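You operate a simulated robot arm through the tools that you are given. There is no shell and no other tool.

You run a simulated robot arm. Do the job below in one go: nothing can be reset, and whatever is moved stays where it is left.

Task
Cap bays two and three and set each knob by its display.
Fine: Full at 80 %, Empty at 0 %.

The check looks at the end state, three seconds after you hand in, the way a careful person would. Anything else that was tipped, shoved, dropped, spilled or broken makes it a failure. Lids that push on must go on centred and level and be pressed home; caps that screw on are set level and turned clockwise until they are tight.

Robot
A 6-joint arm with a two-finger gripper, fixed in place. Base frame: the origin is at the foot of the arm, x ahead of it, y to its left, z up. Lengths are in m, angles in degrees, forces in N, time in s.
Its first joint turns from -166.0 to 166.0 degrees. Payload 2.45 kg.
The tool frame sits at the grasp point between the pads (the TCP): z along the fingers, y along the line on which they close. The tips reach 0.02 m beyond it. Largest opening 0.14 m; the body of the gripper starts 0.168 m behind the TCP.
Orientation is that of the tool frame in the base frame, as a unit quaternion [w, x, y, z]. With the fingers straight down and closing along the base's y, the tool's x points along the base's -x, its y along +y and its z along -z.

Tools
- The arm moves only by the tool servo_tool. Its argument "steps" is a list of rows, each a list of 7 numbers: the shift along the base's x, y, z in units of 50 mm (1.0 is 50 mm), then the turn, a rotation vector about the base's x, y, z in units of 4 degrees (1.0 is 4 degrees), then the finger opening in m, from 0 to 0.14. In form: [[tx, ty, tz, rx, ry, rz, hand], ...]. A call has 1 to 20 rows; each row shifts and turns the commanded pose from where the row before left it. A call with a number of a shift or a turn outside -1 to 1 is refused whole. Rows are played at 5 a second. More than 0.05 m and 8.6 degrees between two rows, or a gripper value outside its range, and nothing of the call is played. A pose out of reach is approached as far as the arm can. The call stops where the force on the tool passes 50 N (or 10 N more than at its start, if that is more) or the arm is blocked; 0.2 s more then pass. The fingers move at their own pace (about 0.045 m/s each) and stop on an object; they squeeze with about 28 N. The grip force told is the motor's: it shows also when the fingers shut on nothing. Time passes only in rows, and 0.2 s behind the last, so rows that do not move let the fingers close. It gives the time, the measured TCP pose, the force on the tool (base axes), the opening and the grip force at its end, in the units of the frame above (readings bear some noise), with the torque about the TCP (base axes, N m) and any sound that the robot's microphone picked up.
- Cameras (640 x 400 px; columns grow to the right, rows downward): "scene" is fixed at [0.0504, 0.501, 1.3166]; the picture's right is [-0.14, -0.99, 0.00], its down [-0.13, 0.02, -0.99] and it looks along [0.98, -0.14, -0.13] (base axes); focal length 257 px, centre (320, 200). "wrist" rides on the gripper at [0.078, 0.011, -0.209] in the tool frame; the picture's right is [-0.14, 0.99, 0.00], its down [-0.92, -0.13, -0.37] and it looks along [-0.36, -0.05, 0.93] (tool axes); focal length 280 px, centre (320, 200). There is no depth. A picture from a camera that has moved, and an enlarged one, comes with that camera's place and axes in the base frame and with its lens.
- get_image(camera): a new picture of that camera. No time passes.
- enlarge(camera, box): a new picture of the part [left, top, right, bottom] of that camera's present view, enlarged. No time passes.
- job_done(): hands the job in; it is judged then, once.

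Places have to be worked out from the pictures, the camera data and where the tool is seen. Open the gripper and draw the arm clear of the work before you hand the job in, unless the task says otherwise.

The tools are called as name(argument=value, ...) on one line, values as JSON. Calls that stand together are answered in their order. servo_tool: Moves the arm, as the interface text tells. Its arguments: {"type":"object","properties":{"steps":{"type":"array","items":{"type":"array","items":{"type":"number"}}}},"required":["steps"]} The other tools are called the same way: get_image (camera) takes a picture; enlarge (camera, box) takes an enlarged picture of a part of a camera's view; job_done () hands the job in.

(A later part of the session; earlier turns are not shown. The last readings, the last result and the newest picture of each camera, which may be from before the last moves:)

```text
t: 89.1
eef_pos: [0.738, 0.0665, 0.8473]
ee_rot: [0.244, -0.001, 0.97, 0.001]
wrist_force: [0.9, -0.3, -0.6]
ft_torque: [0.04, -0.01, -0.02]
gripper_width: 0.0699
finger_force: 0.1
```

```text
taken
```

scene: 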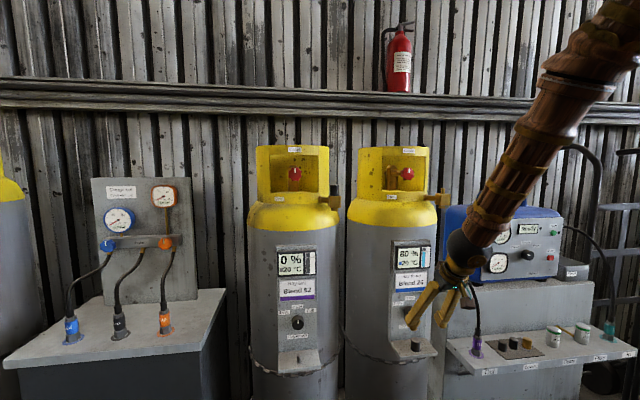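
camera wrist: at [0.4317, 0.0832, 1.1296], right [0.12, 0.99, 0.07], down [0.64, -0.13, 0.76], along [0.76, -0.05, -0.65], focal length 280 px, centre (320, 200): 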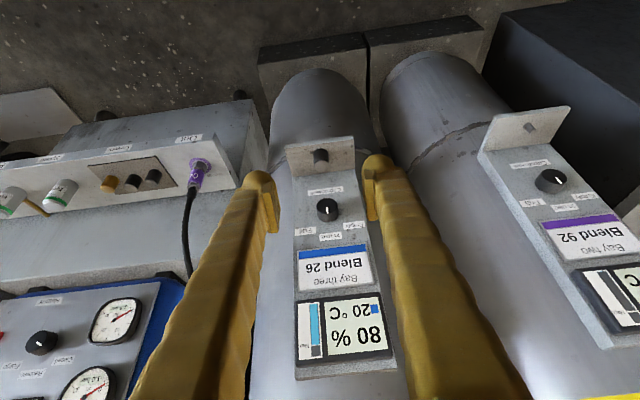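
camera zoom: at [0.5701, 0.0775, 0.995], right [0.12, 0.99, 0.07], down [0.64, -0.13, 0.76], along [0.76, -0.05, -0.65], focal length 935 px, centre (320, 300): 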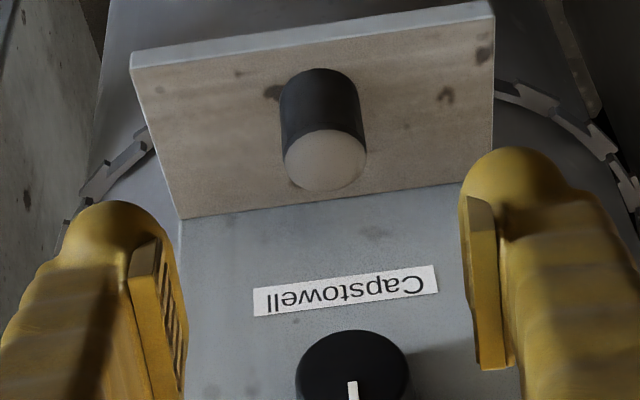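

Cap three top measured at (0.790, 0.068, 0.741). I advance most of the way and re‑check.

servo_tool(steps=[[0.273, 0.01, -0.53, 0, 0, 0, 0.07], [0.273, 0.01, -0.53, 0, 0, 0, 0.07], [0.273, 0.01, -0.53, 0, 0, 0, 0.07], [0, 0, 0, 0, 0, 0, 0.07]])

enlarge(camera="wrist", box=[240, 110, 400, 230])

enlarge(camera="scene", box=[380, 280, 470, 370])

```text
t: 90.1
eef_pos: [0.7789, 0.0699, 0.7688]
ee_rot: [0.245, -0.001, 0.97, 0.002]
wrist_force: [-0.3, 0.5, -0.8]
ft_torque: [0.01, 0.03, 0.01]
gripper_width: 0.07
finger_force: 0.1
```

```text
3.33 times, centred on (320, 170) of wrist
camera zoom: at [0.6107, 0.0794, 0.9156], right [0.12, 0.99, 0.07], down [0.64, -0.13, 0.76], along [0.76, -0.05, -0.65], focal length 935 px, centre (320, 300)
```

zoom: 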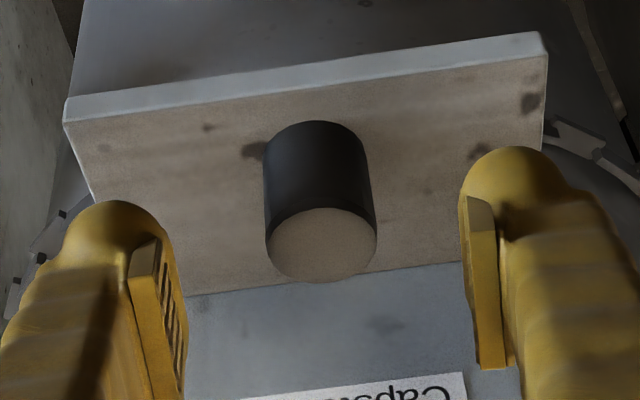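

```text
4.44 times, centred on (425, 325) of scene
camera zoom: at [0.0504, 0.501, 1.3166], right [-0.14, -0.99, 0.0], down [-0.13, 0.02, -0.99], along [0.98, -0.14, -0.13], focal length 1143 px, centre (-147, -356)
```

zoom: 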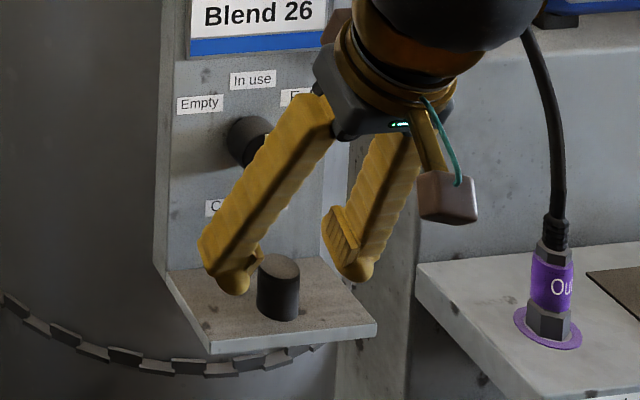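

On axis. I finish the approach (TCP level with cap top, tips clear of the ledge) and close.

servo_tool(steps=[[0.14, 0.005, -0.265, 0, 0, 0, 0.07], [0.14, 0.005, -0.265, 0, 0, 0, 0.07], [0, 0, 0, 0, 0, 0, 0.05], [0, 0, 0, 0, 0, 0, 0.04], [0, 0, 0, 0, 0, 0, 0.02], [0, 0, 0, 0, 0, 0, 0.02], [0, 0, 0, 0, 0, 0, 0.02], [0, 0, 0, 0, 0, 0, 0.02]])

enlarge(camera="wrist", box=[240, 110, 400, 230])

```text
t: 91.9
eef_pos: [0.7918, 0.0696, 0.7425]
ee_rot: [0.244, -0.001, 0.97, 0.001]
wrist_force: [0.9, 0.6, 0.8]
ft_torque: [0.02, -0.01, -0.02]
gripper_width: 0.0275
finger_force: 28.0
```

```text
3.33 times, centred on (320, 170) of wrist
camera zoom: at [0.6246, 0.0799, 0.8896], right [0.12, 0.99, 0.07], down [0.64, -0.13, 0.76], along [0.76, -0.05, -0.65], focal length 935 px, centre (320, 300)
```

zoom: 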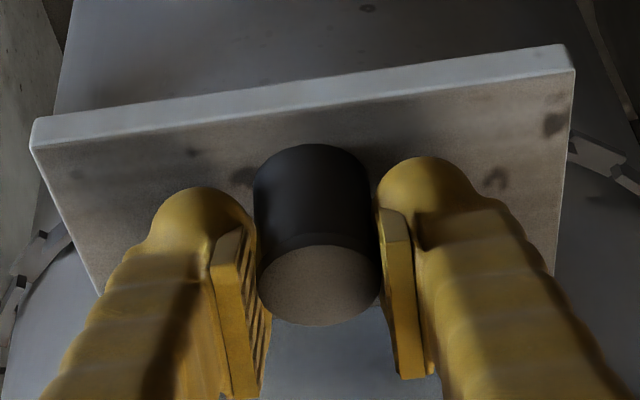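

Gripped cleanly. I lift it straight off the peg, draw back, and go up to the bay‑three outlet height.

servo_tool(steps=[[0, 0, 0.2, 0, 0, 0, 0.02], [0, 0, 0.3, 0, 0, 0, 0.02], [0, 0, 0.4, 0, 0, 0, 0.02], [-0.8, 0, 0.1, 0, 0, 0, 0.02], [-0.8, 0, 0, 0, 0, 0, 0.02], [-0.8, 0, 0, 0, 0, 0, 0.02], [0, -0.22, 0.85, 0, 0, 0, 0.02], [0, -0.22, 0.85, 0, 0, 0, 0.02], [0, -0.22, 0.85, 0, 0, 0, 0.02], [0, -0.22, 0.85, 0, 0, 0, 0.02], [0, -0.22, 0.85, 0, 0, 0, 0.02], [0, -0.22, 0.85, 0, 0, 0, 0.02], [0, -0.22, 0.85, 0, 0, 0, 0.02], [0, -0.22, 0.85, 0, 0, 0, 0.02], [0, -0.22, 0.85, 0, 0, 0, 0.02], [0, -0.22, 0.85, 0, 0, 0, 0.02], [0, -0.22, 0.85, 0, 0, 0, 0.02], [0, -0.22, 0.85, 0, 0, 0, 0.02], [0, 0, 0, 0, 0, 0, 0.02]])

get_image(camera="wrist")

get_image(camera="scene")

```text
t: 95.9
eef_pos: [0.6709, -0.0612, 1.2823]
ee_rot: [0.244, -0.001, 0.97, 0.001]
wrist_force: [0.5, -0.6, -0.6]
ft_torque: [0.02, -0.01, -0.03]
gripper_width: 0.0274
finger_force: 28.3
out of reach, approached as far as the arm can: row 8, 9
```

```text
taken
camera wrist: at [0.504, -0.0508, 1.429], right [0.12, 0.99, 0.07], down [0.64, -0.13, 0.76], along [0.76, -0.05, -0.65], focal length 280 px, centre (320, 200)
```

wrist: 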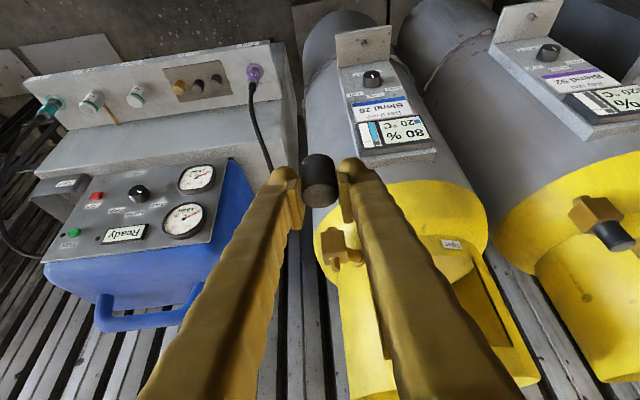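

```text
taken
```

scene: 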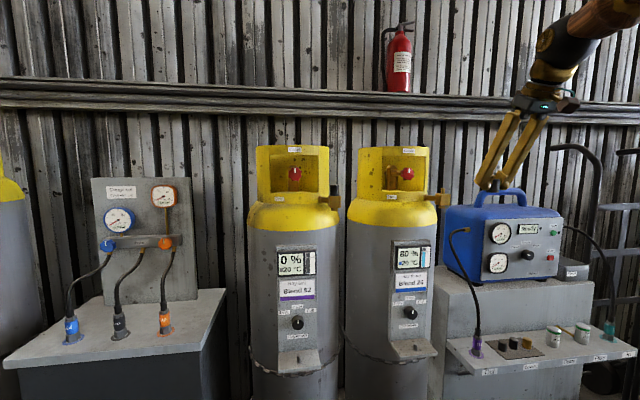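

The cap is held; some mid‑path rows hit a reach limit but the pose is fine now. I enlarge both views for the bay‑three stub.

enlarge(camera="wrist", box=[280, 130, 380, 280])

enlarge(camera="scene", box=[425, 178, 455, 212])

enlarge(camera="scene", box=[470, 150, 530, 210])

```text
2.67 times, centred on (330, 205) of wrist
camera zoom: at [0.504, -0.0508, 1.429], right [0.12, 0.99, 0.07], down [0.64, -0.13, 0.76], along [0.76, -0.05, -0.65], focal length 748 px, centre (293, 187)
```

zoom: 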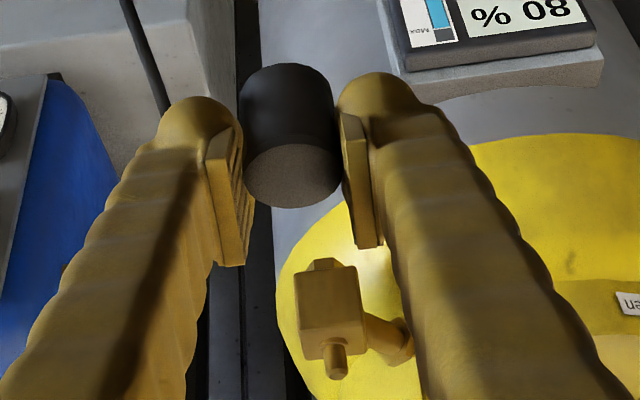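

```text
11.76 times, centred on (440, 195) of scene
camera zoom: at [0.0504, 0.501, 1.3166], right [-0.14, -0.99, 0.0], down [-0.13, 0.02, -0.99], along [0.98, -0.14, -0.13], focal length 3027 px, centre (-1092, 259)
```

zoom: 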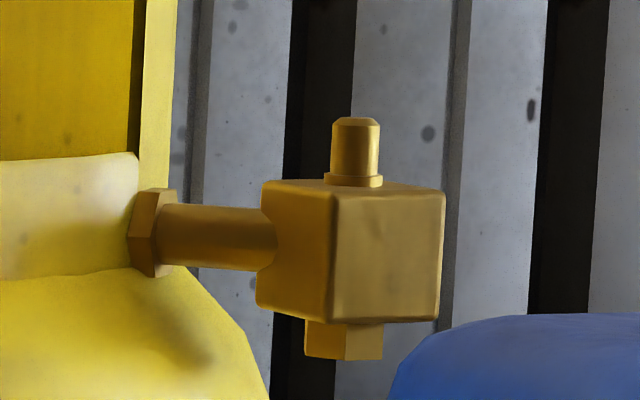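

```text
6.67 times, centred on (500, 180) of scene
camera zoom: at [0.0504, 0.501, 1.3166], right [-0.14, -0.99, 0.0], down [-0.13, 0.02, -0.99], along [0.98, -0.14, -0.13], focal length 1715 px, centre (-880, 333)
```

zoom: 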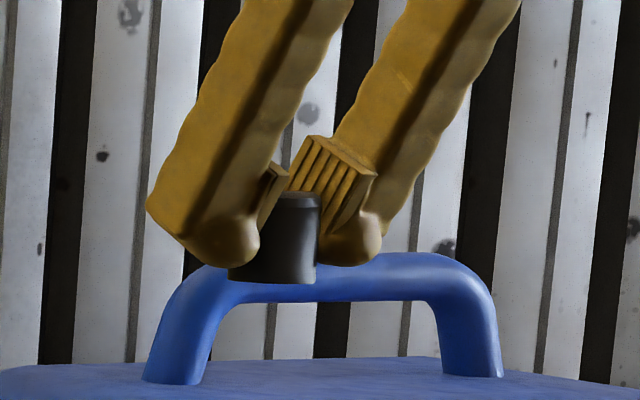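

Stub three works out at about (0.886, −0.061, 1.239) in tool coordinates. I raise 15 mm, yaw +28° and approach to 15 mm short of it.

servo_tool(steps=[[0.2, 0.006, 0.15, 0, 0, 1, 0.02], [0.5, 0.006, 0.15, 0, 0, 1, 0.02], [0.65, 0.006, 0, 0, 0, 1, 0.02], [0.65, 0.006, 0, 0, 0, 1, 0.02], [0.65, 0.006, 0, 0, 0, 1, 0.02], [0.65, 0.006, 0, 0, 0, 1, 0.02], [0.65, 0.006, 0, 0, 0, 1, 0.02], [0, 0, 0, 0, 0, 0, 0.02]])

enlarge(camera="wrist", box=[270, 100, 370, 180])

enlarge(camera="scene", box=[430, 165, 460, 205])

```text
t: 97.7
eef_pos: [0.8706, -0.0578, 1.2964]
ee_rot: [0.237, -0.234, 0.941, 0.06]
wrist_force: [-0.8, 0.0, 0.2]
ft_torque: [0.01, 0.0, -0.01]
gripper_width: 0.0273
finger_force: 28.1
```

```text
5.00 times, centred on (320, 140) of wrist
camera zoom: at [0.7178, -0.1281, 1.4447], right [-0.36, 0.93, 0.07], down [0.62, 0.18, 0.76], along [0.7, 0.32, -0.65], focal length 1402 px, centre (320, 500)
```

zoom: 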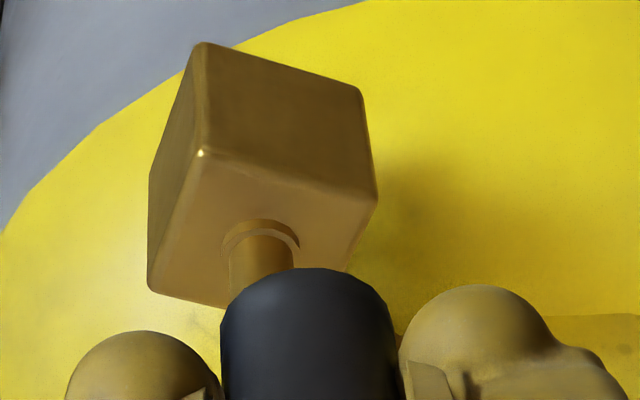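

```text
10.00 times, centred on (445, 185) of scene
camera zoom: at [0.0504, 0.501, 1.3166], right [-0.14, -0.99, 0.0], down [-0.13, 0.02, -0.99], along [0.98, -0.14, -0.13], focal length 2573 px, centre (-930, 350)
```

zoom: 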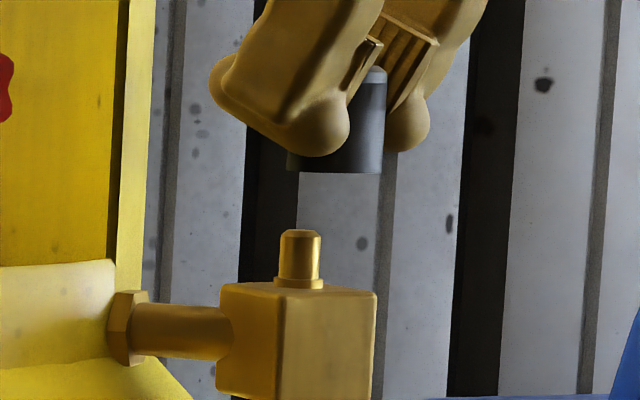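

Offset cap→stub is about (+19.3, +0.4) mm by both cameras. I shift accordingly and re‑check at hover.

servo_tool(steps=[[0.193, 0.004, 0, 0, 0, 0, 0.02], [0.193, 0.004, 0, 0, 0, 0, 0.02], [0, 0, 0, 0, 0, 0, 0.02]])

enlarge(camera="wrist", box=[270, 100, 370, 180])

enlarge(camera="scene", box=[430, 165, 460, 205])

```text
t: 98.5
eef_pos: [0.8886, -0.0581, 1.2968]
ee_rot: [0.236, -0.234, 0.941, 0.061]
wrist_force: [-0.6, -0.1, 0.4]
ft_torque: [0.04, 0.02, 0.01]
gripper_width: 0.0273
finger_force: 28.1
```

```text
5.00 times, centred on (320, 140) of wrist
camera zoom: at [0.7367, -0.1281, 1.4443], right [-0.36, 0.93, 0.07], down [0.62, 0.18, 0.76], along [0.7, 0.32, -0.65], focal length 1402 px, centre (320, 500)
```

zoom: 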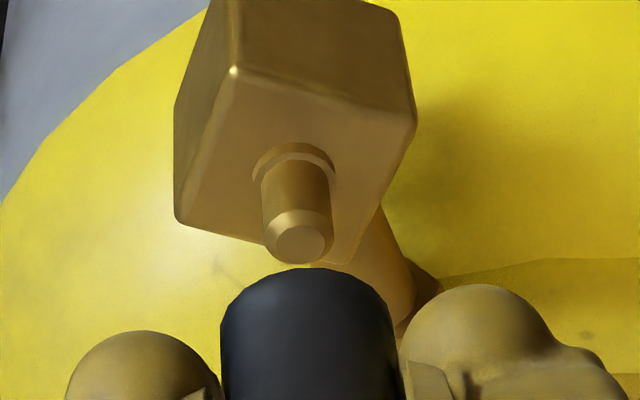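

```text
10.00 times, centred on (445, 185) of scene
camera zoom: at [0.0504, 0.501, 1.3166], right [-0.14, -0.99, 0.0], down [-0.13, 0.02, -0.99], along [0.98, -0.14, -0.13], focal length 2573 px, centre (-930, 350)
```

zoom: 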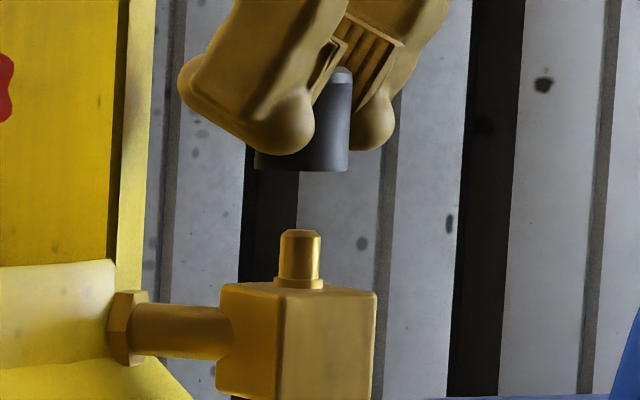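

Aligned within ~1 mm (slack is ~2 mm). I descend 34 mm in steps, then check.

servo_tool(steps=[[0.012, 0.004, -0.1, 0, 0, 0, 0.02], [0, 0, -0.1, 0, 0, 0, 0.02], [0, 0, -0.1, 0, 0, 0, 0.02], [0, 0, -0.08, 0, 0, 0, 0.02], [0, 0, -0.08, 0, 0, 0, 0.02], [0, 0, -0.08, 0, 0, 0, 0.02], [0, 0, -0.08, 0, 0, 0, 0.02], [0, 0, -0.06, 0, 0, 0, 0.02], [0, 0, 0, 0, 0, 0, 0.02]])

enlarge(camera="scene", box=[430, 165, 460, 205])

enlarge(camera="wrist", box=[270, 100, 370, 180])

```text
t: 100.5
eef_pos: [0.8899, -0.0582, 1.2622]
ee_rot: [0.237, -0.235, 0.941, 0.061]
wrist_force: [-5.3, -4.0, 0.5]
ft_torque: [-0.13, 0.16, 0.01]
gripper_width: 0.0272
finger_force: 28.3
```

```text
10.00 times, centred on (445, 185) of scene
camera zoom: at [0.0504, 0.501, 1.3166], right [-0.14, -0.99, 0.0], down [-0.13, 0.02, -0.99], along [0.98, -0.14, -0.13], focal length 2573 px, centre (-930, 350)
```

zoom: 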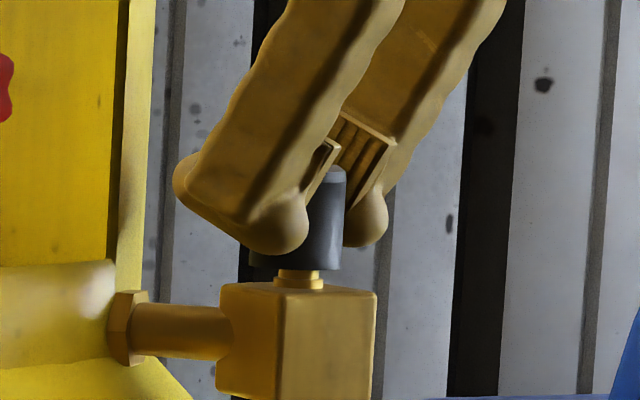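

```text
5.00 times, centred on (320, 140) of wrist
camera zoom: at [0.7371, -0.1284, 1.4098], right [-0.36, 0.93, 0.07], down [0.62, 0.18, 0.76], along [0.7, 0.32, -0.65], focal length 1402 px, centre (320, 500)
```

zoom: 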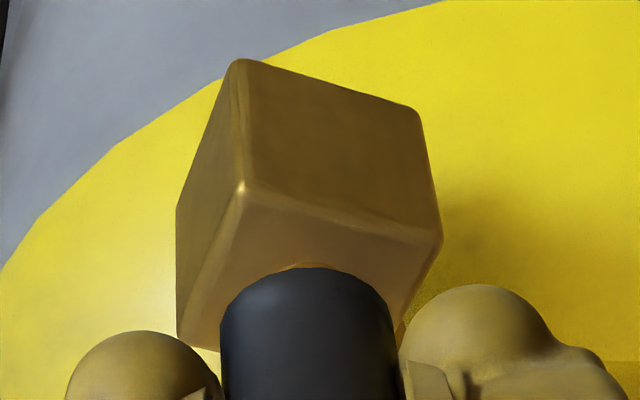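

The stub is in the bore and side force (−5, −4) says the cap is off toward +x,+y. I shift (−1.7, −1.3) mm and probe.

servo_tool(steps=[[-0.034, -0.026, 0, 0, 0, 0, 0.02], [0, 0, 0, 0, 0, 0, 0.02]])

servo_tool(steps=[[-0.02, 0, 0, 0, 0, 0, 0.02], [0, 0, 0, 0, 0, 0, 0.02]])

servo_tool(steps=[[-0.02, 0, 0, 0, 0, 0, 0.02], [0, 0, 0, 0, 0, 0, 0.02]])

servo_tool(steps=[[-0.02, 0, 0, 0, 0, 0, 0.02], [0, 0, 0, 0, 0, 0, 0.02]])

```text
t: 101.1
eef_pos: [0.8885, -0.0602, 1.2621]
ee_rot: [0.237, -0.235, 0.941, 0.06]
wrist_force: [0.9, 0.2, -0.7]
ft_torque: [-0.03, 0.02, 0.01]
gripper_width: 0.0272
finger_force: 28.5
```

```text
t: 101.7
eef_pos: [0.8871, -0.0608, 1.2633]
ee_rot: [0.237, -0.235, 0.941, 0.061]
wrist_force: [-0.4, 0.1, -1.1]
ft_torque: [0.01, -0.01, -0.02]
gripper_width: 0.0271
finger_force: 28.3
```

```text
t: 102.3
eef_pos: [0.8856, -0.0603, 1.2616]
ee_rot: [0.236, -0.235, 0.941, 0.061]
wrist_force: [-0.2, 0.4, -0.5]
ft_torque: [-0.04, -0.01, 0.0]
gripper_width: 0.0273
finger_force: 27.9
```

```text
t: 102.9
eef_pos: [0.8862, -0.0596, 1.2612]
ee_rot: [0.237, -0.235, 0.941, 0.061]
wrist_force: [7.2, 3.6, 0.3]
ft_torque: [0.06, -0.18, 0.04]
gripper_width: 0.0272
finger_force: 27.7
```

The −x limit is ~2.4 mm away from there. I return to the estimated centre and probe ±y.

servo_tool(steps=[[0.054, 0, 0, 0, 0, 0, 0.02], [0, -0.03, 0, 0, 0, 0, 0.02], [0, 0, 0, 0, 0, 0, 0.02]])

servo_tool(steps=[[0, -0.02, 0, 0, 0, 0, 0.02], [0, 0, 0, 0, 0, 0, 0.02]])

servo_tool(steps=[[0, 0.07, 0, 0, 0, 0, 0.02], [0, 0, 0, 0, 0, 0, 0.02]])

servo_tool(steps=[[0, 0.02, 0, 0, 0, 0, 0.02], [0, 0, 0, 0, 0, 0, 0.02]])

```text
t: 103.7
eef_pos: [0.8878, -0.0612, 1.2616]
ee_rot: [0.237, -0.235, 0.941, 0.062]
wrist_force: [-1.8, 4.2, -1.0]
ft_torque: [0.08, 0.05, 0.0]
gripper_width: 0.0273
finger_force: 28.1
```

```text
t: 104.3
eef_pos: [0.8881, -0.0619, 1.2616]
ee_rot: [0.237, -0.234, 0.941, 0.061]
wrist_force: [-6.5, 16.0, -2.2]
ft_torque: [0.41, 0.12, -0.05]
gripper_width: 0.0275
finger_force: 27.5
```

```text
t: 104.9
eef_pos: [0.8885, -0.0602, 1.2636]
ee_rot: [0.237, -0.235, 0.941, 0.06]
wrist_force: [0.1, -0.5, -0.5]
ft_torque: [-0.06, -0.01, 0.04]
gripper_width: 0.0271
finger_force: 28.8
```

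```text
t: 105.5
eef_pos: [0.8868, -0.0588, 1.2618]
ee_rot: [0.237, -0.235, 0.941, 0.06]
wrist_force: [0.2, 0.6, -0.4]
ft_torque: [-0.01, -0.05, 0.0]
gripper_width: 0.0275
finger_force: 28.5
```

Lower y limit found; the upper is still free. I probe further +y.

servo_tool(steps=[[0, 0.02, 0, 0, 0, 0, 0.02], [0, 0, 0, 0, 0, 0, 0.02]])

servo_tool(steps=[[0, 0.02, 0, 0, 0, 0, 0.02], [0, 0, 0, 0, 0, 0, 0.02]])

```text
t: 106.1
eef_pos: [0.8879, -0.0573, 1.2636]
ee_rot: [0.237, -0.235, 0.941, 0.061]
wrist_force: [-0.2, -1.1, 0.5]
ft_torque: [-0.02, 0.01, -0.02]
gripper_width: 0.0274
finger_force: 28.3
```

```text
t: 106.7
eef_pos: [0.8871, -0.0569, 1.2619]
ee_rot: [0.237, -0.235, 0.941, 0.061]
wrist_force: [0.4, -5.3, -0.3]
ft_torque: [-0.11, 0.02, 0.02]
gripper_width: 0.0271
finger_force: 28.4
```

Centre is found. I move to it and lower the cap the last millimetres until it seats.

servo_tool(steps=[[0, -0.06, 0, 0, 0, 0, 0.02], [0, 0, -0.03, 0, 0, 0, 0.02], [0, 0, -0.03, 0, 0, 0, 0.02], [0, 0, -0.03, 0, 0, 0, 0.02], [0, 0, 0, 0, 0, 0, 0.02]])

enlarge(camera="scene", box=[430, 175, 460, 205])

```text
t: 107.9
eef_pos: [0.8881, -0.0596, 1.2578]
ee_rot: [0.237, -0.234, 0.941, 0.06]
wrist_force: [-0.4, -0.6, -0.1]
ft_torque: [0.03, 0.02, -0.01]
gripper_width: 0.0276
finger_force: 27.8
```

```text
13.33 times, centred on (445, 190) of scene
camera zoom: at [0.0504, 0.501, 1.3166], right [-0.14, -0.99, 0.0], down [-0.13, 0.02, -0.99], along [0.98, -0.14, -0.13], focal length 3430 px, centre (-1347, 333)
```

zoom: 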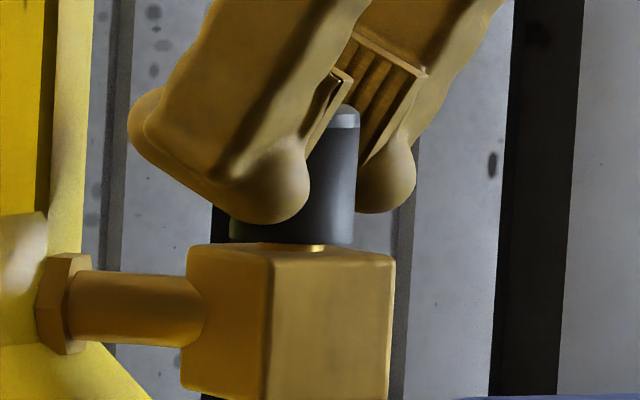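

Nearly down; 1 mm steps until contact.

servo_tool(steps=[[0, 0, -0.02, 0, 0, 0, 0.02], [0, 0, 0, 0, 0, 0, 0.02]])

servo_tool(steps=[[0, 0, -0.02, 0, 0, 0, 0.02], [0, 0, 0, 0, 0, 0, 0.02]])

servo_tool(steps=[[0, 0, -0.02, 0, 0, 0, 0.02], [0, 0, 0, 0, 0, 0, 0.02]])

enlarge(camera="scene", box=[430, 175, 460, 205])

```text
t: 108.5
eef_pos: [0.8882, -0.0586, 1.2557]
ee_rot: [0.237, -0.235, 0.941, 0.061]
wrist_force: [-0.5, -0.4, -0.4]
ft_torque: [0.04, -0.01, -0.01]
gripper_width: 0.0274
finger_force: 28.1
```

```text
t: 109.1
eef_pos: [0.888, -0.059, 1.2556]
ee_rot: [0.237, -0.235, 0.941, 0.061]
wrist_force: [0.1, -0.1, 0.0]
ft_torque: [0.0, 0.02, -0.02]
gripper_width: 0.0274
finger_force: 28.0
```

```text
t: 109.7
eef_pos: [0.8878, -0.0591, 1.2554]
ee_rot: [0.237, -0.235, 0.941, 0.061]
wrist_force: [-0.9, -0.8, 5.7]
ft_torque: [-0.09, -0.01, 0.03]
gripper_width: 0.0275
finger_force: 28.2
```

```text
13.33 times, centred on (445, 190) of scene
camera zoom: at [0.0504, 0.501, 1.3166], right [-0.14, -0.99, 0.0], down [-0.13, 0.02, -0.99], along [0.98, -0.14, -0.13], focal length 3430 px, centre (-1347, 333)
```

zoom: 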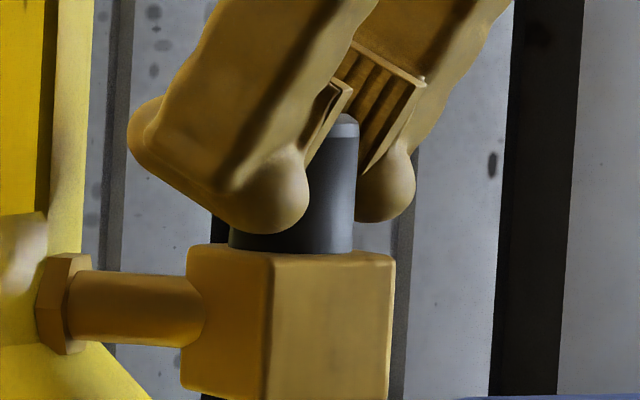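

Seated (5.7 N, flush on the block). I press another millimetre, ease, release, and back off along the tool axis.

servo_tool(steps=[[0, 0, -0.02, 0, 0, 0, 0.02], [0, 0, 0, 0, 0, 0, 0.02]])

servo_tool(steps=[[0, 0, 0.02, 0, 0, 0, 0.02], [0, 0, 0, 0, 0, 0, 0.03], [0, 0, 0, 0, 0, 0, 0.05], [0, 0, 0, 0, 0, 0, 0.05], [-0.18, -0.1, 0.4, 0, 0, 0, 0.05], [-0.18, -0.1, 0.4, 0, 0, 0, 0.05], [-0.18, -0.1, 0.4, 0, 0, 0, 0.05], [0, 0, 0, 0, 0, 0, 0.05]])

enlarge(camera="scene", box=[430, 175, 460, 205])

get_image(camera="wrist")

```text
t: 110.3
eef_pos: [0.888, -0.0592, 1.2547]
ee_rot: [0.238, -0.235, 0.94, 0.061]
wrist_force: [-1.9, 0.9, 22.3]
ft_torque: [-0.09, 0.14, -0.03]
gripper_width: 0.0273
finger_force: 27.5
```

```text
t: 112.1
eef_pos: [0.8603, -0.0746, 1.3155]
ee_rot: [0.237, -0.235, 0.941, 0.061]
wrist_force: [0.3, -0.1, -0.5]
ft_torque: [0.01, -0.03, 0.01]
gripper_width: 0.0501
finger_force: 0.1
```

```text
13.33 times, centred on (445, 190) of scene
camera zoom: at [0.0504, 0.501, 1.3166], right [-0.14, -0.99, 0.0], down [-0.13, 0.02, -0.99], along [0.98, -0.14, -0.13], focal length 3430 px, centre (-1347, 333)
```

zoom: 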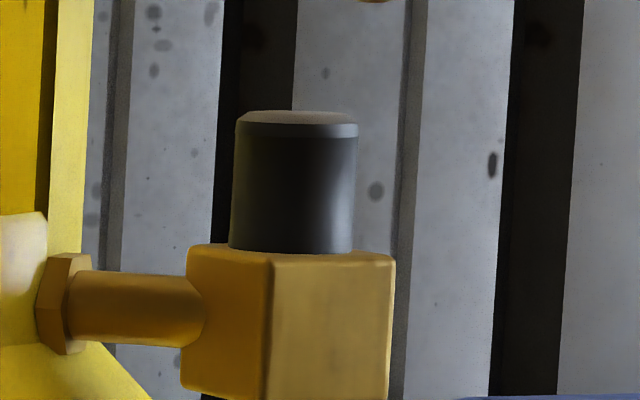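

```text
taken
camera wrist: at [0.7079, -0.1436, 1.4629], right [-0.36, 0.93, 0.07], down [0.62, 0.18, 0.76], along [0.7, 0.32, -0.65], focal length 280 px, centre (320, 200)
```

wrist: 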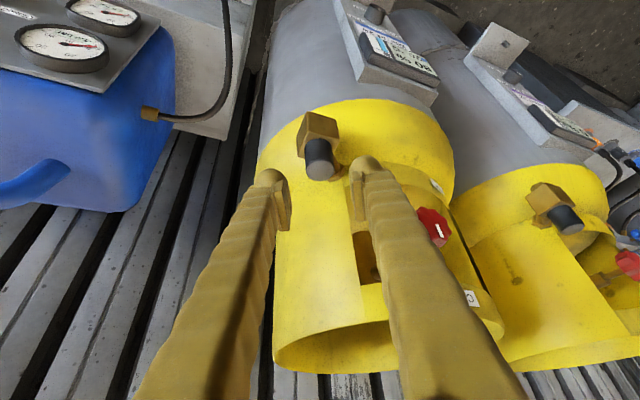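

Bay‑three cap is upright and centred within ~0.5 mm. I straighten the tool to vertical above it with closed fingers for a firm press like bay two's.

servo_tool(steps=[[0, 0, 0.5, 0, 0, 0, 0.05], [0.07, 0.04, 0, -0.4695, 0.8829, 0, 0.02], [0.07, 0.04, 0, -0.4695, 0.8829, 0, 0.0], [0.07, 0.04, 0, -0.4695, 0.8829, 0, 0.0], [0.07, 0.04, 0, -0.4695, 0.8829, 0, 0.0], [0.07, 0.04, 0, -0.4695, 0.8829, 0, 0.0], [0.07, 0.04, 0, -0.4695, 0.8829, 0, 0.0], [0.07, 0.03, 0, -0.4695, 0.8829, 0, 0.0], [0, 0, 0, 0, 0, 0, 0.0]])

enlarge(camera="wrist", box=[240, 110, 400, 230])

enlarge(camera="scene", box=[415, 145, 475, 205])

```text
t: 114.1
eef_pos: [0.885, -0.0611, 1.3402]
ee_rot: [0.002, -0.242, 0.97, 0.002]
wrist_force: [0.1, 0.6, -0.5]
ft_torque: [0.03, 0.02, -0.01]
gripper_width: 0.0001
finger_force: 27.5
```

```text
3.33 times, centred on (320, 170) of wrist
camera zoom: at [0.811, -0.0885, 1.5489], right [-0.34, 0.94, 0.0], down [0.87, 0.32, 0.37], along [0.35, 0.13, -0.93], focal length 935 px, centre (320, 300)
```

zoom: 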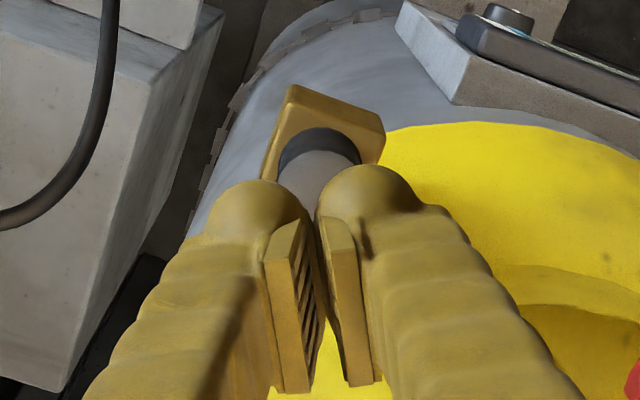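

```text
6.67 times, centred on (445, 175) of scene
camera zoom: at [0.0504, 0.501, 1.3166], right [-0.14, -0.99, 0.0], down [-0.13, 0.02, -0.99], along [0.98, -0.14, -0.13], focal length 1715 px, centre (-513, 367)
```

zoom: 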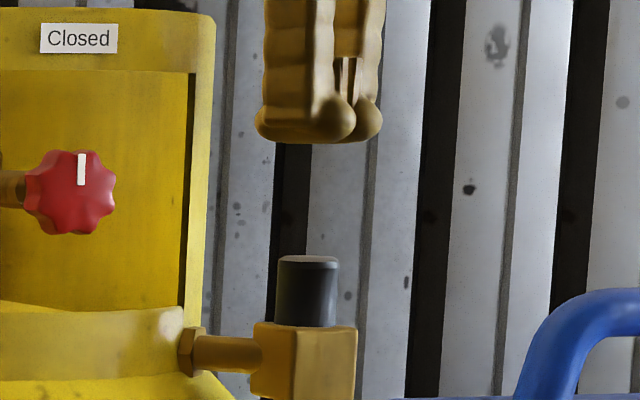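

Aligned above the cap. I lower and press in 1 mm steps.

servo_tool(steps=[[0, 0, -0.4, 0, 0, 0, 0.0], [0, 0, -0.4, 0, 0, 0, 0.0], [0, 0, -0.3, 0, 0, 0, 0.0], [0, 0, -0.06, 0, 0, 0, 0.0], [0, 0, 0, 0, 0, 0, 0.0]])

servo_tool(steps=[[0, 0, -0.02, 0, 0, 0, 0.0], [0, 0, -0.02, 0, 0, 0, 0.0], [0, 0, -0.02, 0, 0, 0, 0.0], [0, 0, 0, 0, 0, 0, 0.0]])

enlarge(camera="scene", box=[430, 170, 460, 205])

```text
t: 115.3
eef_pos: [0.8859, -0.0609, 1.2826]
ee_rot: [0.002, -0.242, 0.97, 0.003]
wrist_force: [-0.1, -0.6, 0.6]
ft_torque: [0.04, -0.03, 0.01]
gripper_width: 0.0
finger_force: 28.1
```

```text
t: 116.3
eef_pos: [0.8867, -0.0599, 1.2797]
ee_rot: [0.003, -0.242, 0.97, 0.001]
wrist_force: [0.9, 0.5, 13.7]
ft_torque: [-0.05, 0.0, 0.0]
gripper_width: 0.006
finger_force: 27.7
```

```text
11.43 times, centred on (445, 188) of scene
camera zoom: at [0.0504, 0.501, 1.3166], right [-0.14, -0.99, 0.0], down [-0.13, 0.02, -0.99], along [0.98, -0.14, -0.13], focal length 2940 px, centre (-1109, 343)
```

zoom: 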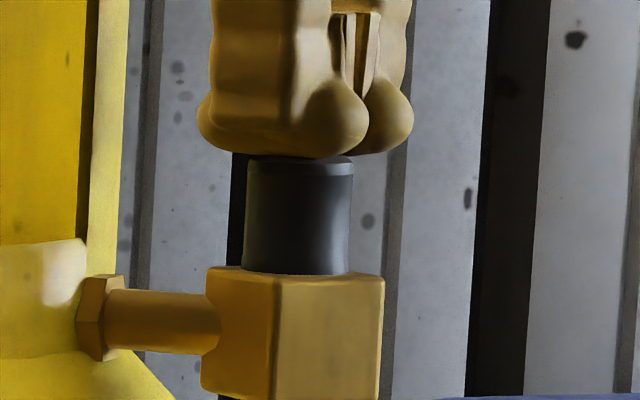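

Contact at 14 N; two more small steps for a firm press.

servo_tool(steps=[[0, 0, -0.02, 0, 0, 0, 0.0], [0, 0, 0, 0, 0, 0, 0.0]])

servo_tool(steps=[[0, 0, 0.3, 0, 0, 0, 0.0], [0, 0, 0.7, 0, 0, 0, 0.0], [0, 0, 0.8, 0, 0, 0, 0.0], [0, 0, 0, 0, 0, 0, 0.02]])

enlarge(camera="scene", box=[430, 175, 460, 205])

```text
t: 116.9
eef_pos: [0.8867, -0.0604, 1.2798]
ee_rot: [0.003, -0.242, 0.97, 0.002]
wrist_force: [1.0, 1.3, 34.6]
ft_torque: [-0.01, 0.01, 0.01]
gripper_width: 0.0059
finger_force: 27.8
```

```text
t: 117.9
eef_pos: [0.8852, -0.0596, 1.3673]
ee_rot: [0.001, -0.242, 0.97, 0.003]
wrist_force: [0.2, -0.8, -0.5]
ft_torque: [-0.02, 0.0, 0.0]
gripper_width: 0.0199
finger_force: 0.1
```

```text
13.33 times, centred on (445, 190) of scene
camera zoom: at [0.0504, 0.501, 1.3166], right [-0.14, -0.99, 0.0], down [-0.13, 0.02, -0.99], along [0.98, -0.14, -0.13], focal length 3430 px, centre (-1347, 333)
```

zoom: 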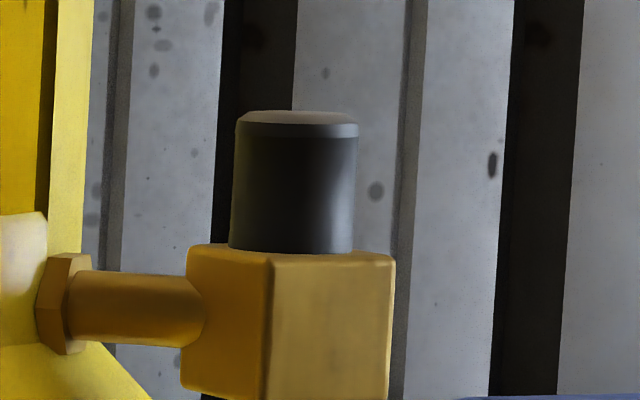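

Both caps are on, pressed and upright. Next the knobs: I back away and bring the tool toward horizontal (pointing +x) in the free space in front.

servo_tool(steps=[[-0.8, 0.2, 0.2, 0, 0, -1, 0.05], [-0.8, 0.3, 0, 0, 0, -1, 0.05], [-0.8, 0.3, 0, 0, 0, -1, 0.06], [-0.8, 0.3, 0, 0, 0, -1, 0.06], [-0.8, 0.5, 0, 0, 0, -1, 0.06], [-0.8, 0.5, 0, 0, 0, -1, 0.06], [-0.6, 0.7, 0, 0, 0, -1, 0.06], [0, 0.7, -0.4, 0, -1, 0, 0.06], [0, 0.7, -0.4, 0, -1, 0, 0.06], [0, 0.7, -0.4, 0, -1, 0, 0.06], [0, 0.7, -0.4, 0, -1, 0, 0.06], [0, 0.7, -0.4, 0, -1, 0, 0.06], [0, 0.7, -0.4, 0, -1, 0, 0.06], [0, 0, -0.4, 0, -1, 0, 0.06], [0, 0, -0.4, 0, -1, 0, 0.06], [0, 0, -0.4, 0, -1, 0, 0.06], [0, 0, 0, 0, -1, 0, 0.06], [0, 0, 0, 0, 0, 0, 0.06]])

get_image(camera="scene")

get_image(camera="wrist")

```text
t: 121.7
eef_pos: [0.616, 0.2885, 1.1983]
ee_rot: [0.345, -0.001, 0.939, 0.003]
wrist_force: [0.4, -0.3, 0.7]
ft_torque: [-0.02, 0.02, -0.03]
gripper_width: 0.0598
finger_force: 0.1
```

```text
taken
```

scene: 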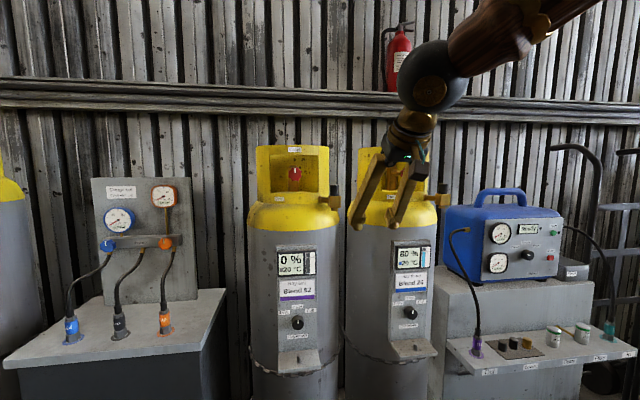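

```text
taken
camera wrist: at [0.4203, 0.2998, 1.3071], right [0.1, 0.99, 0.09], down [0.46, -0.13, 0.88], along [0.88, -0.05, -0.47], focal length 280 px, centre (320, 200)
```

wrist: 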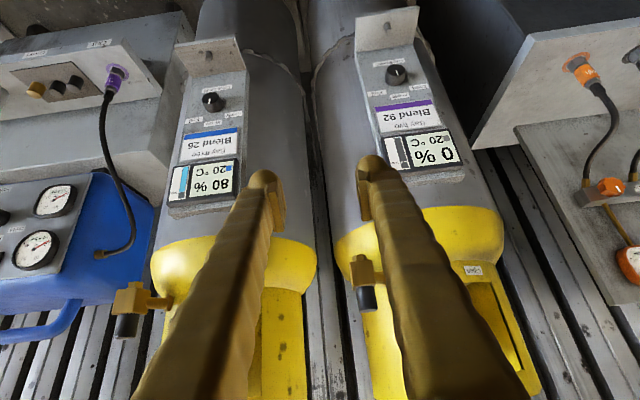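

Tilt is 40° now; I continue pitching to horizontal while moving in front of bay two at z≈0.95.

servo_tool(steps=[[0, 0.28, -0.4, 0, -1, 0, 0.06], [0, 0.28, -0.4, 0, -1, 0, 0.06], [0, 0.28, -0.4, 0, -1, 0, 0.06], [0, 0.28, -0.4, 0, -1, 0, 0.06], [0, 0.28, -0.4, 0, -1, 0, 0.06], [0, 0.28, -0.4, 0, -1, 0, 0.06], [0, 0.28, -0.4, 0, -1, 0, 0.06], [0, 0.28, -0.4, 0, -1, 0, 0.06], [0, 0.28, -0.4, 0, -1, 0, 0.06], [0, 0.28, -0.4, 0, -1, 0, 0.06], [0, 0.28, -0.4, 0, -1, 0, 0.06], [0, 0.28, -0.4, 0, -1, 0, 0.06], [0, 0, 0, 0, -0.5, 0, 0.06], [0, 0, 0, 0, 0, 0, 0.06]])

get_image(camera="scene")

get_image(camera="wrist")

```text
t: 124.7
eef_pos: [0.6172, 0.4639, 0.9671]
ee_rot: [0.708, -0.002, 0.706, -0.002]
wrist_force: [0.6, -0.1, -0.3]
ft_torque: [0.02, -0.01, 0.01]
gripper_width: 0.0601
finger_force: 0.1
out of reach, approached as far as the arm can: row 13
```

```text
taken
```

scene: 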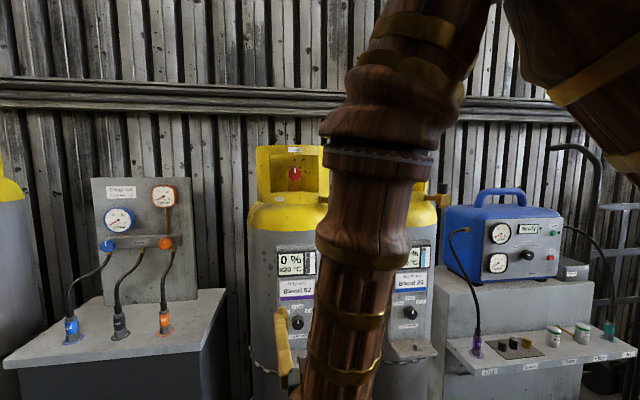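

```text
taken
camera wrist: at [0.4092, 0.474, 0.8884], right [0.0, 0.99, 0.13], down [-0.37, -0.12, 0.92], along [0.93, -0.05, 0.37], focal length 280 px, centre (320, 200)
```

wrist: 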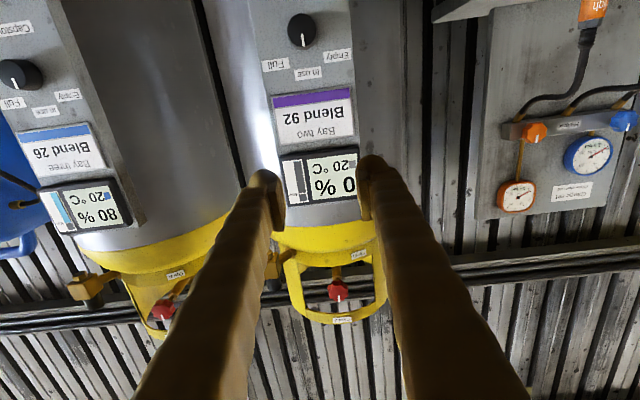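

The tool is horizontal. The knob is ahead and below; I lower to knob height (z≈0.814) and move forward to x≈0.70.

servo_tool(steps=[[0, 0, -0.75, 0, 0, 0, 0.07], [0, 0, -0.75, 0, 0, 0, 0.07], [0.2, -0.03, -0.75, 0, 0, 0, 0.07], [0.4, -0.03, -0.75, 0, 0, 0, 0.07], [0.5, 0, -0.05, 0, 0, 0, 0.07], [0.5, 0, 0, 0, 0, 0, 0.07], [0, 0, 0, 0, 0, 0, 0.07]])

get_image(camera="wrist")

get_image(camera="scene")

```text
t: 126.3
eef_pos: [0.7301, 0.5197, 0.8889]
ee_rot: [0.709, -0.001, 0.706, 0.001]
wrist_force: [0.2, 0.4, -0.4]
ft_torque: [-0.01, 0.02, -0.01]
gripper_width: 0.0699
finger_force: 0.0
out of reach, approached as far as the arm can: row 1, 2, 3, 4
```

```text
taken
camera wrist: at [0.5204, 0.53, 0.8088], right [0.0, 0.99, 0.14], down [-0.37, -0.13, 0.92], along [0.93, -0.05, 0.37], focal length 280 px, centre (320, 200)
```

wrist: 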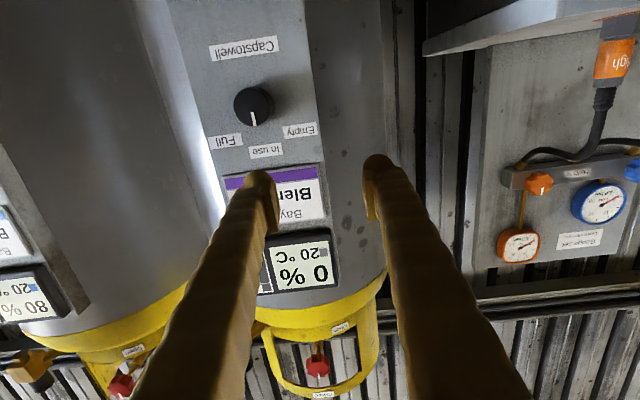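

```text
taken
```

scene: 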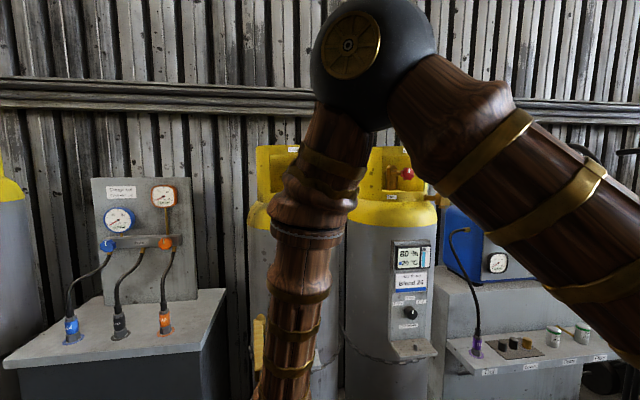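

The arm could not follow part of that path (reach limit for low horizontal poses) and is off at (0.730, 0.520, 0.889), still clear of everything. I wait two rows to see where it settles.

servo_tool(steps=[[0, 0, 0, 0, 0, 0, 0.07], [0, 0, 0, 0, 0, 0, 0.07]])

get_image(camera="scene")

```text
t: 126.9
eef_pos: [0.7277, 0.52, 0.8884]
ee_rot: [0.709, -0.001, 0.706, 0.001]
wrist_force: [1.1, -0.2, 0.7]
ft_torque: [0.02, -0.01, 0.01]
gripper_width: 0.0701
finger_force: 0.1
```

```text
taken
```

scene: 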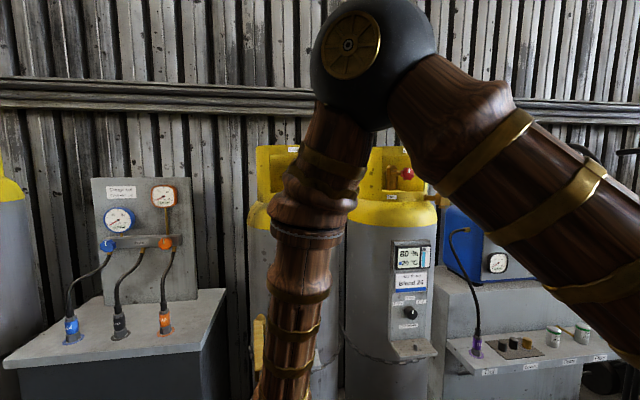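

It holds there. I step forward and toward the knob in small moves, checking reachability.

servo_tool(steps=[[0.3, -0.3, 0, 0, 0, 0, 0.07], [0.3, -0.3, -0.2, 0, 0, 0, 0.07], [0, -0.2, -0.3, 0, 0, 0, 0.07], [0, 0, 0, 0, 0, 0, 0.07]])

get_image(camera="wrist")

```text
t: 127.9
eef_pos: [0.7662, 0.4901, 0.8746]
ee_rot: [0.707, -0.004, 0.707, -0.006]
wrist_force: [0.3, 0.1, 1.1]
ft_torque: [0.03, -0.01, -0.05]
gripper_width: 0.0703
finger_force: 0.1
out of reach, approached as far as the arm can: row 2, 3
```

```text
taken
camera wrist: at [0.557, 0.5013, 0.7967], right [0.0, 0.99, 0.12], down [-0.37, -0.11, 0.92], along [0.93, -0.05, 0.37], focal length 280 px, centre (320, 200)
```

wrist: 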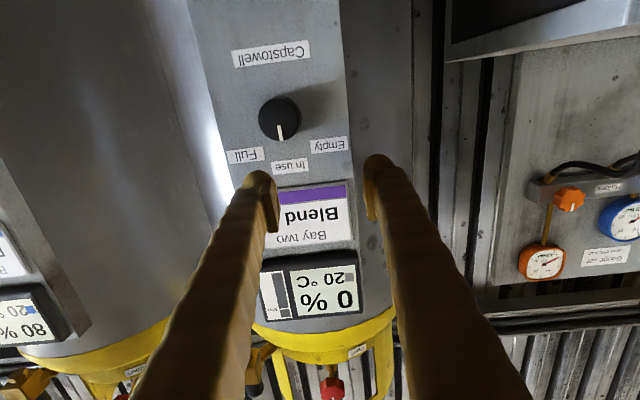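

Fully horizontal is unreachable at knob height. I'll use a pitch of 30° below horizontal instead — the pads stay tangent to the knob and I can still turn about the knob's axis (base x) — and pre‑roll +28°. First I pitch back here.

servo_tool(steps=[[-0.1, -0.08, 0, 0, 1, 0, 0.07], [-0.1, -0.08, 0, 0, 1, 0, 0.07], [-0.1, -0.08, 0, 0, 1, 0, 0.07], [-0.1, -0.08, 0, 0, 1, 0, 0.07], [-0.1, -0.08, 0, 0, 1, 0, 0.07], [-0.1, -0.08, 0, 0, 1, 0, 0.07], [-0.1, -0.08, 0, 0, 1, 0, 0.07], [0, 0, 0, 0, 0.5, 0, 0.07], [0, 0, 0, 0, 0, 0, 0.07]])

get_image(camera="wrist")

get_image(camera="scene")

```text
t: 129.9
eef_pos: [0.7309, 0.4623, 0.8752]
ee_rot: [0.502, -0.001, 0.865, 0.001]
wrist_force: [0.3, 0.5, -0.6]
ft_torque: [0.01, 0.02, 0.03]
gripper_width: 0.0697
finger_force: 0.1
```

```text
taken
camera wrist: at [0.5106, 0.4731, 0.9111], right [0.07, 0.99, 0.12], down [0.14, -0.13, 0.98], along [0.99, -0.05, -0.14], focal length 280 px, centre (320, 200)
```

wrist: 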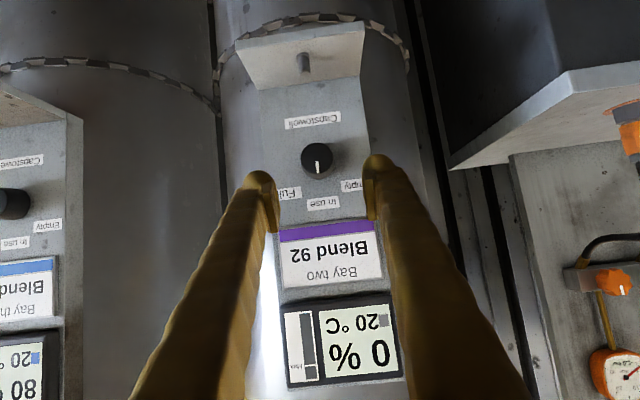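

```text
taken
```

scene: 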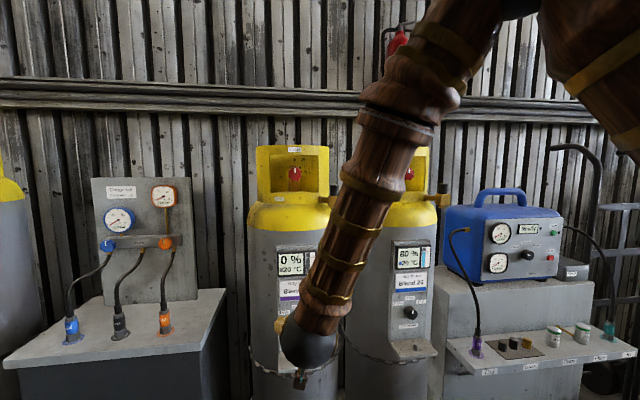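

This pose is reachable and gives a frontal view of the panel. I enlarge the knob to measure its axis and labels.

enlarge(camera="wrist", box=[260, 100, 380, 220])

```text
3.33 times, centred on (320, 160) of wrist
camera zoom: at [0.5106, 0.4731, 0.9111], right [0.07, 0.99, 0.12], down [0.14, -0.13, 0.98], along [0.99, -0.05, -0.14], focal length 935 px, centre (320, 333)
```

zoom: 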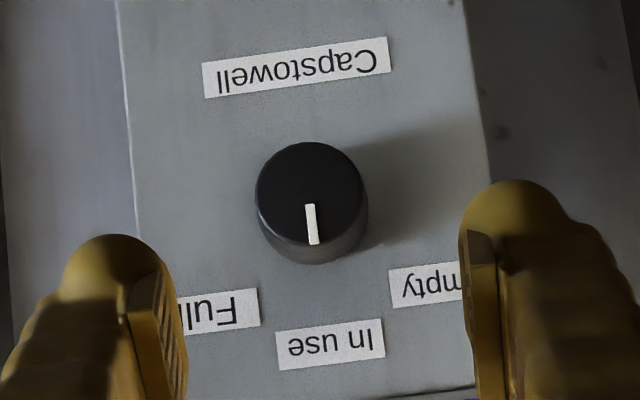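

Knob two's face is near (0.815, 0.460, 0.819). I move to x=0.775 at that height, fingers straddling but not yet around the knob, and re‑measure.

servo_tool(steps=[[0, -0.05, -0.6, 0, 0, 0, 0.07], [0.4, 0, -0.5, 0, 0, 0, 0.07], [0.48, 0, 0, 0, 0, 0, 0.07], [0, 0, 0, 0, 0, 0, 0.07]])

enlarge(camera="wrist", box=[240, 120, 400, 240])

get_image(camera="scene")

```text
t: 130.9
eef_pos: [0.7744, 0.4608, 0.821]
ee_rot: [0.502, -0.001, 0.865, 0.002]
wrist_force: [-0.2, 0.1, -0.2]
ft_torque: [-0.04, -0.03, 0.02]
gripper_width: 0.0698
finger_force: 0.1
```

```text
3.33 times, centred on (320, 180) of wrist
camera zoom: at [0.5543, 0.4705, 0.8565], right [0.07, 0.99, 0.12], down [0.14, -0.13, 0.98], along [0.99, -0.05, -0.14], focal length 935 px, centre (320, 267)
```

zoom: 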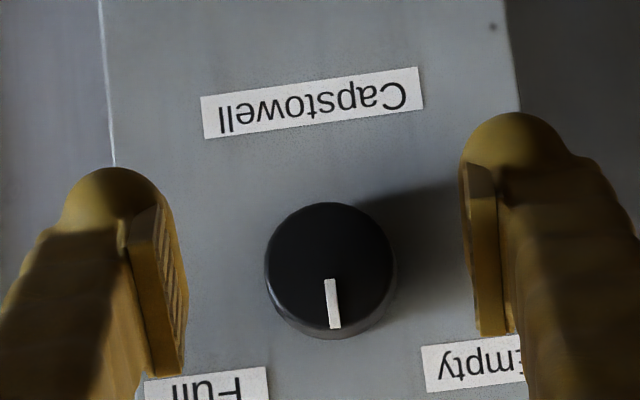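

```text
taken
```

scene: 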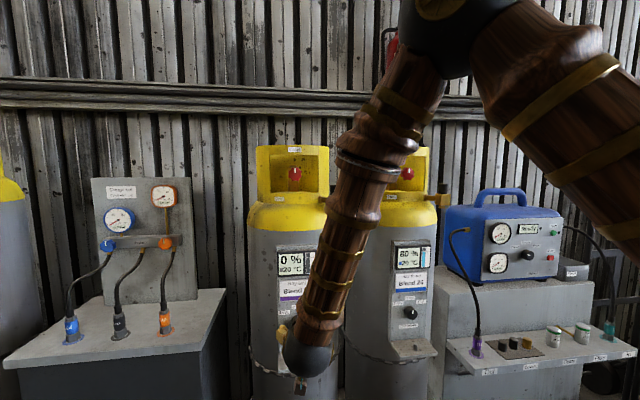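

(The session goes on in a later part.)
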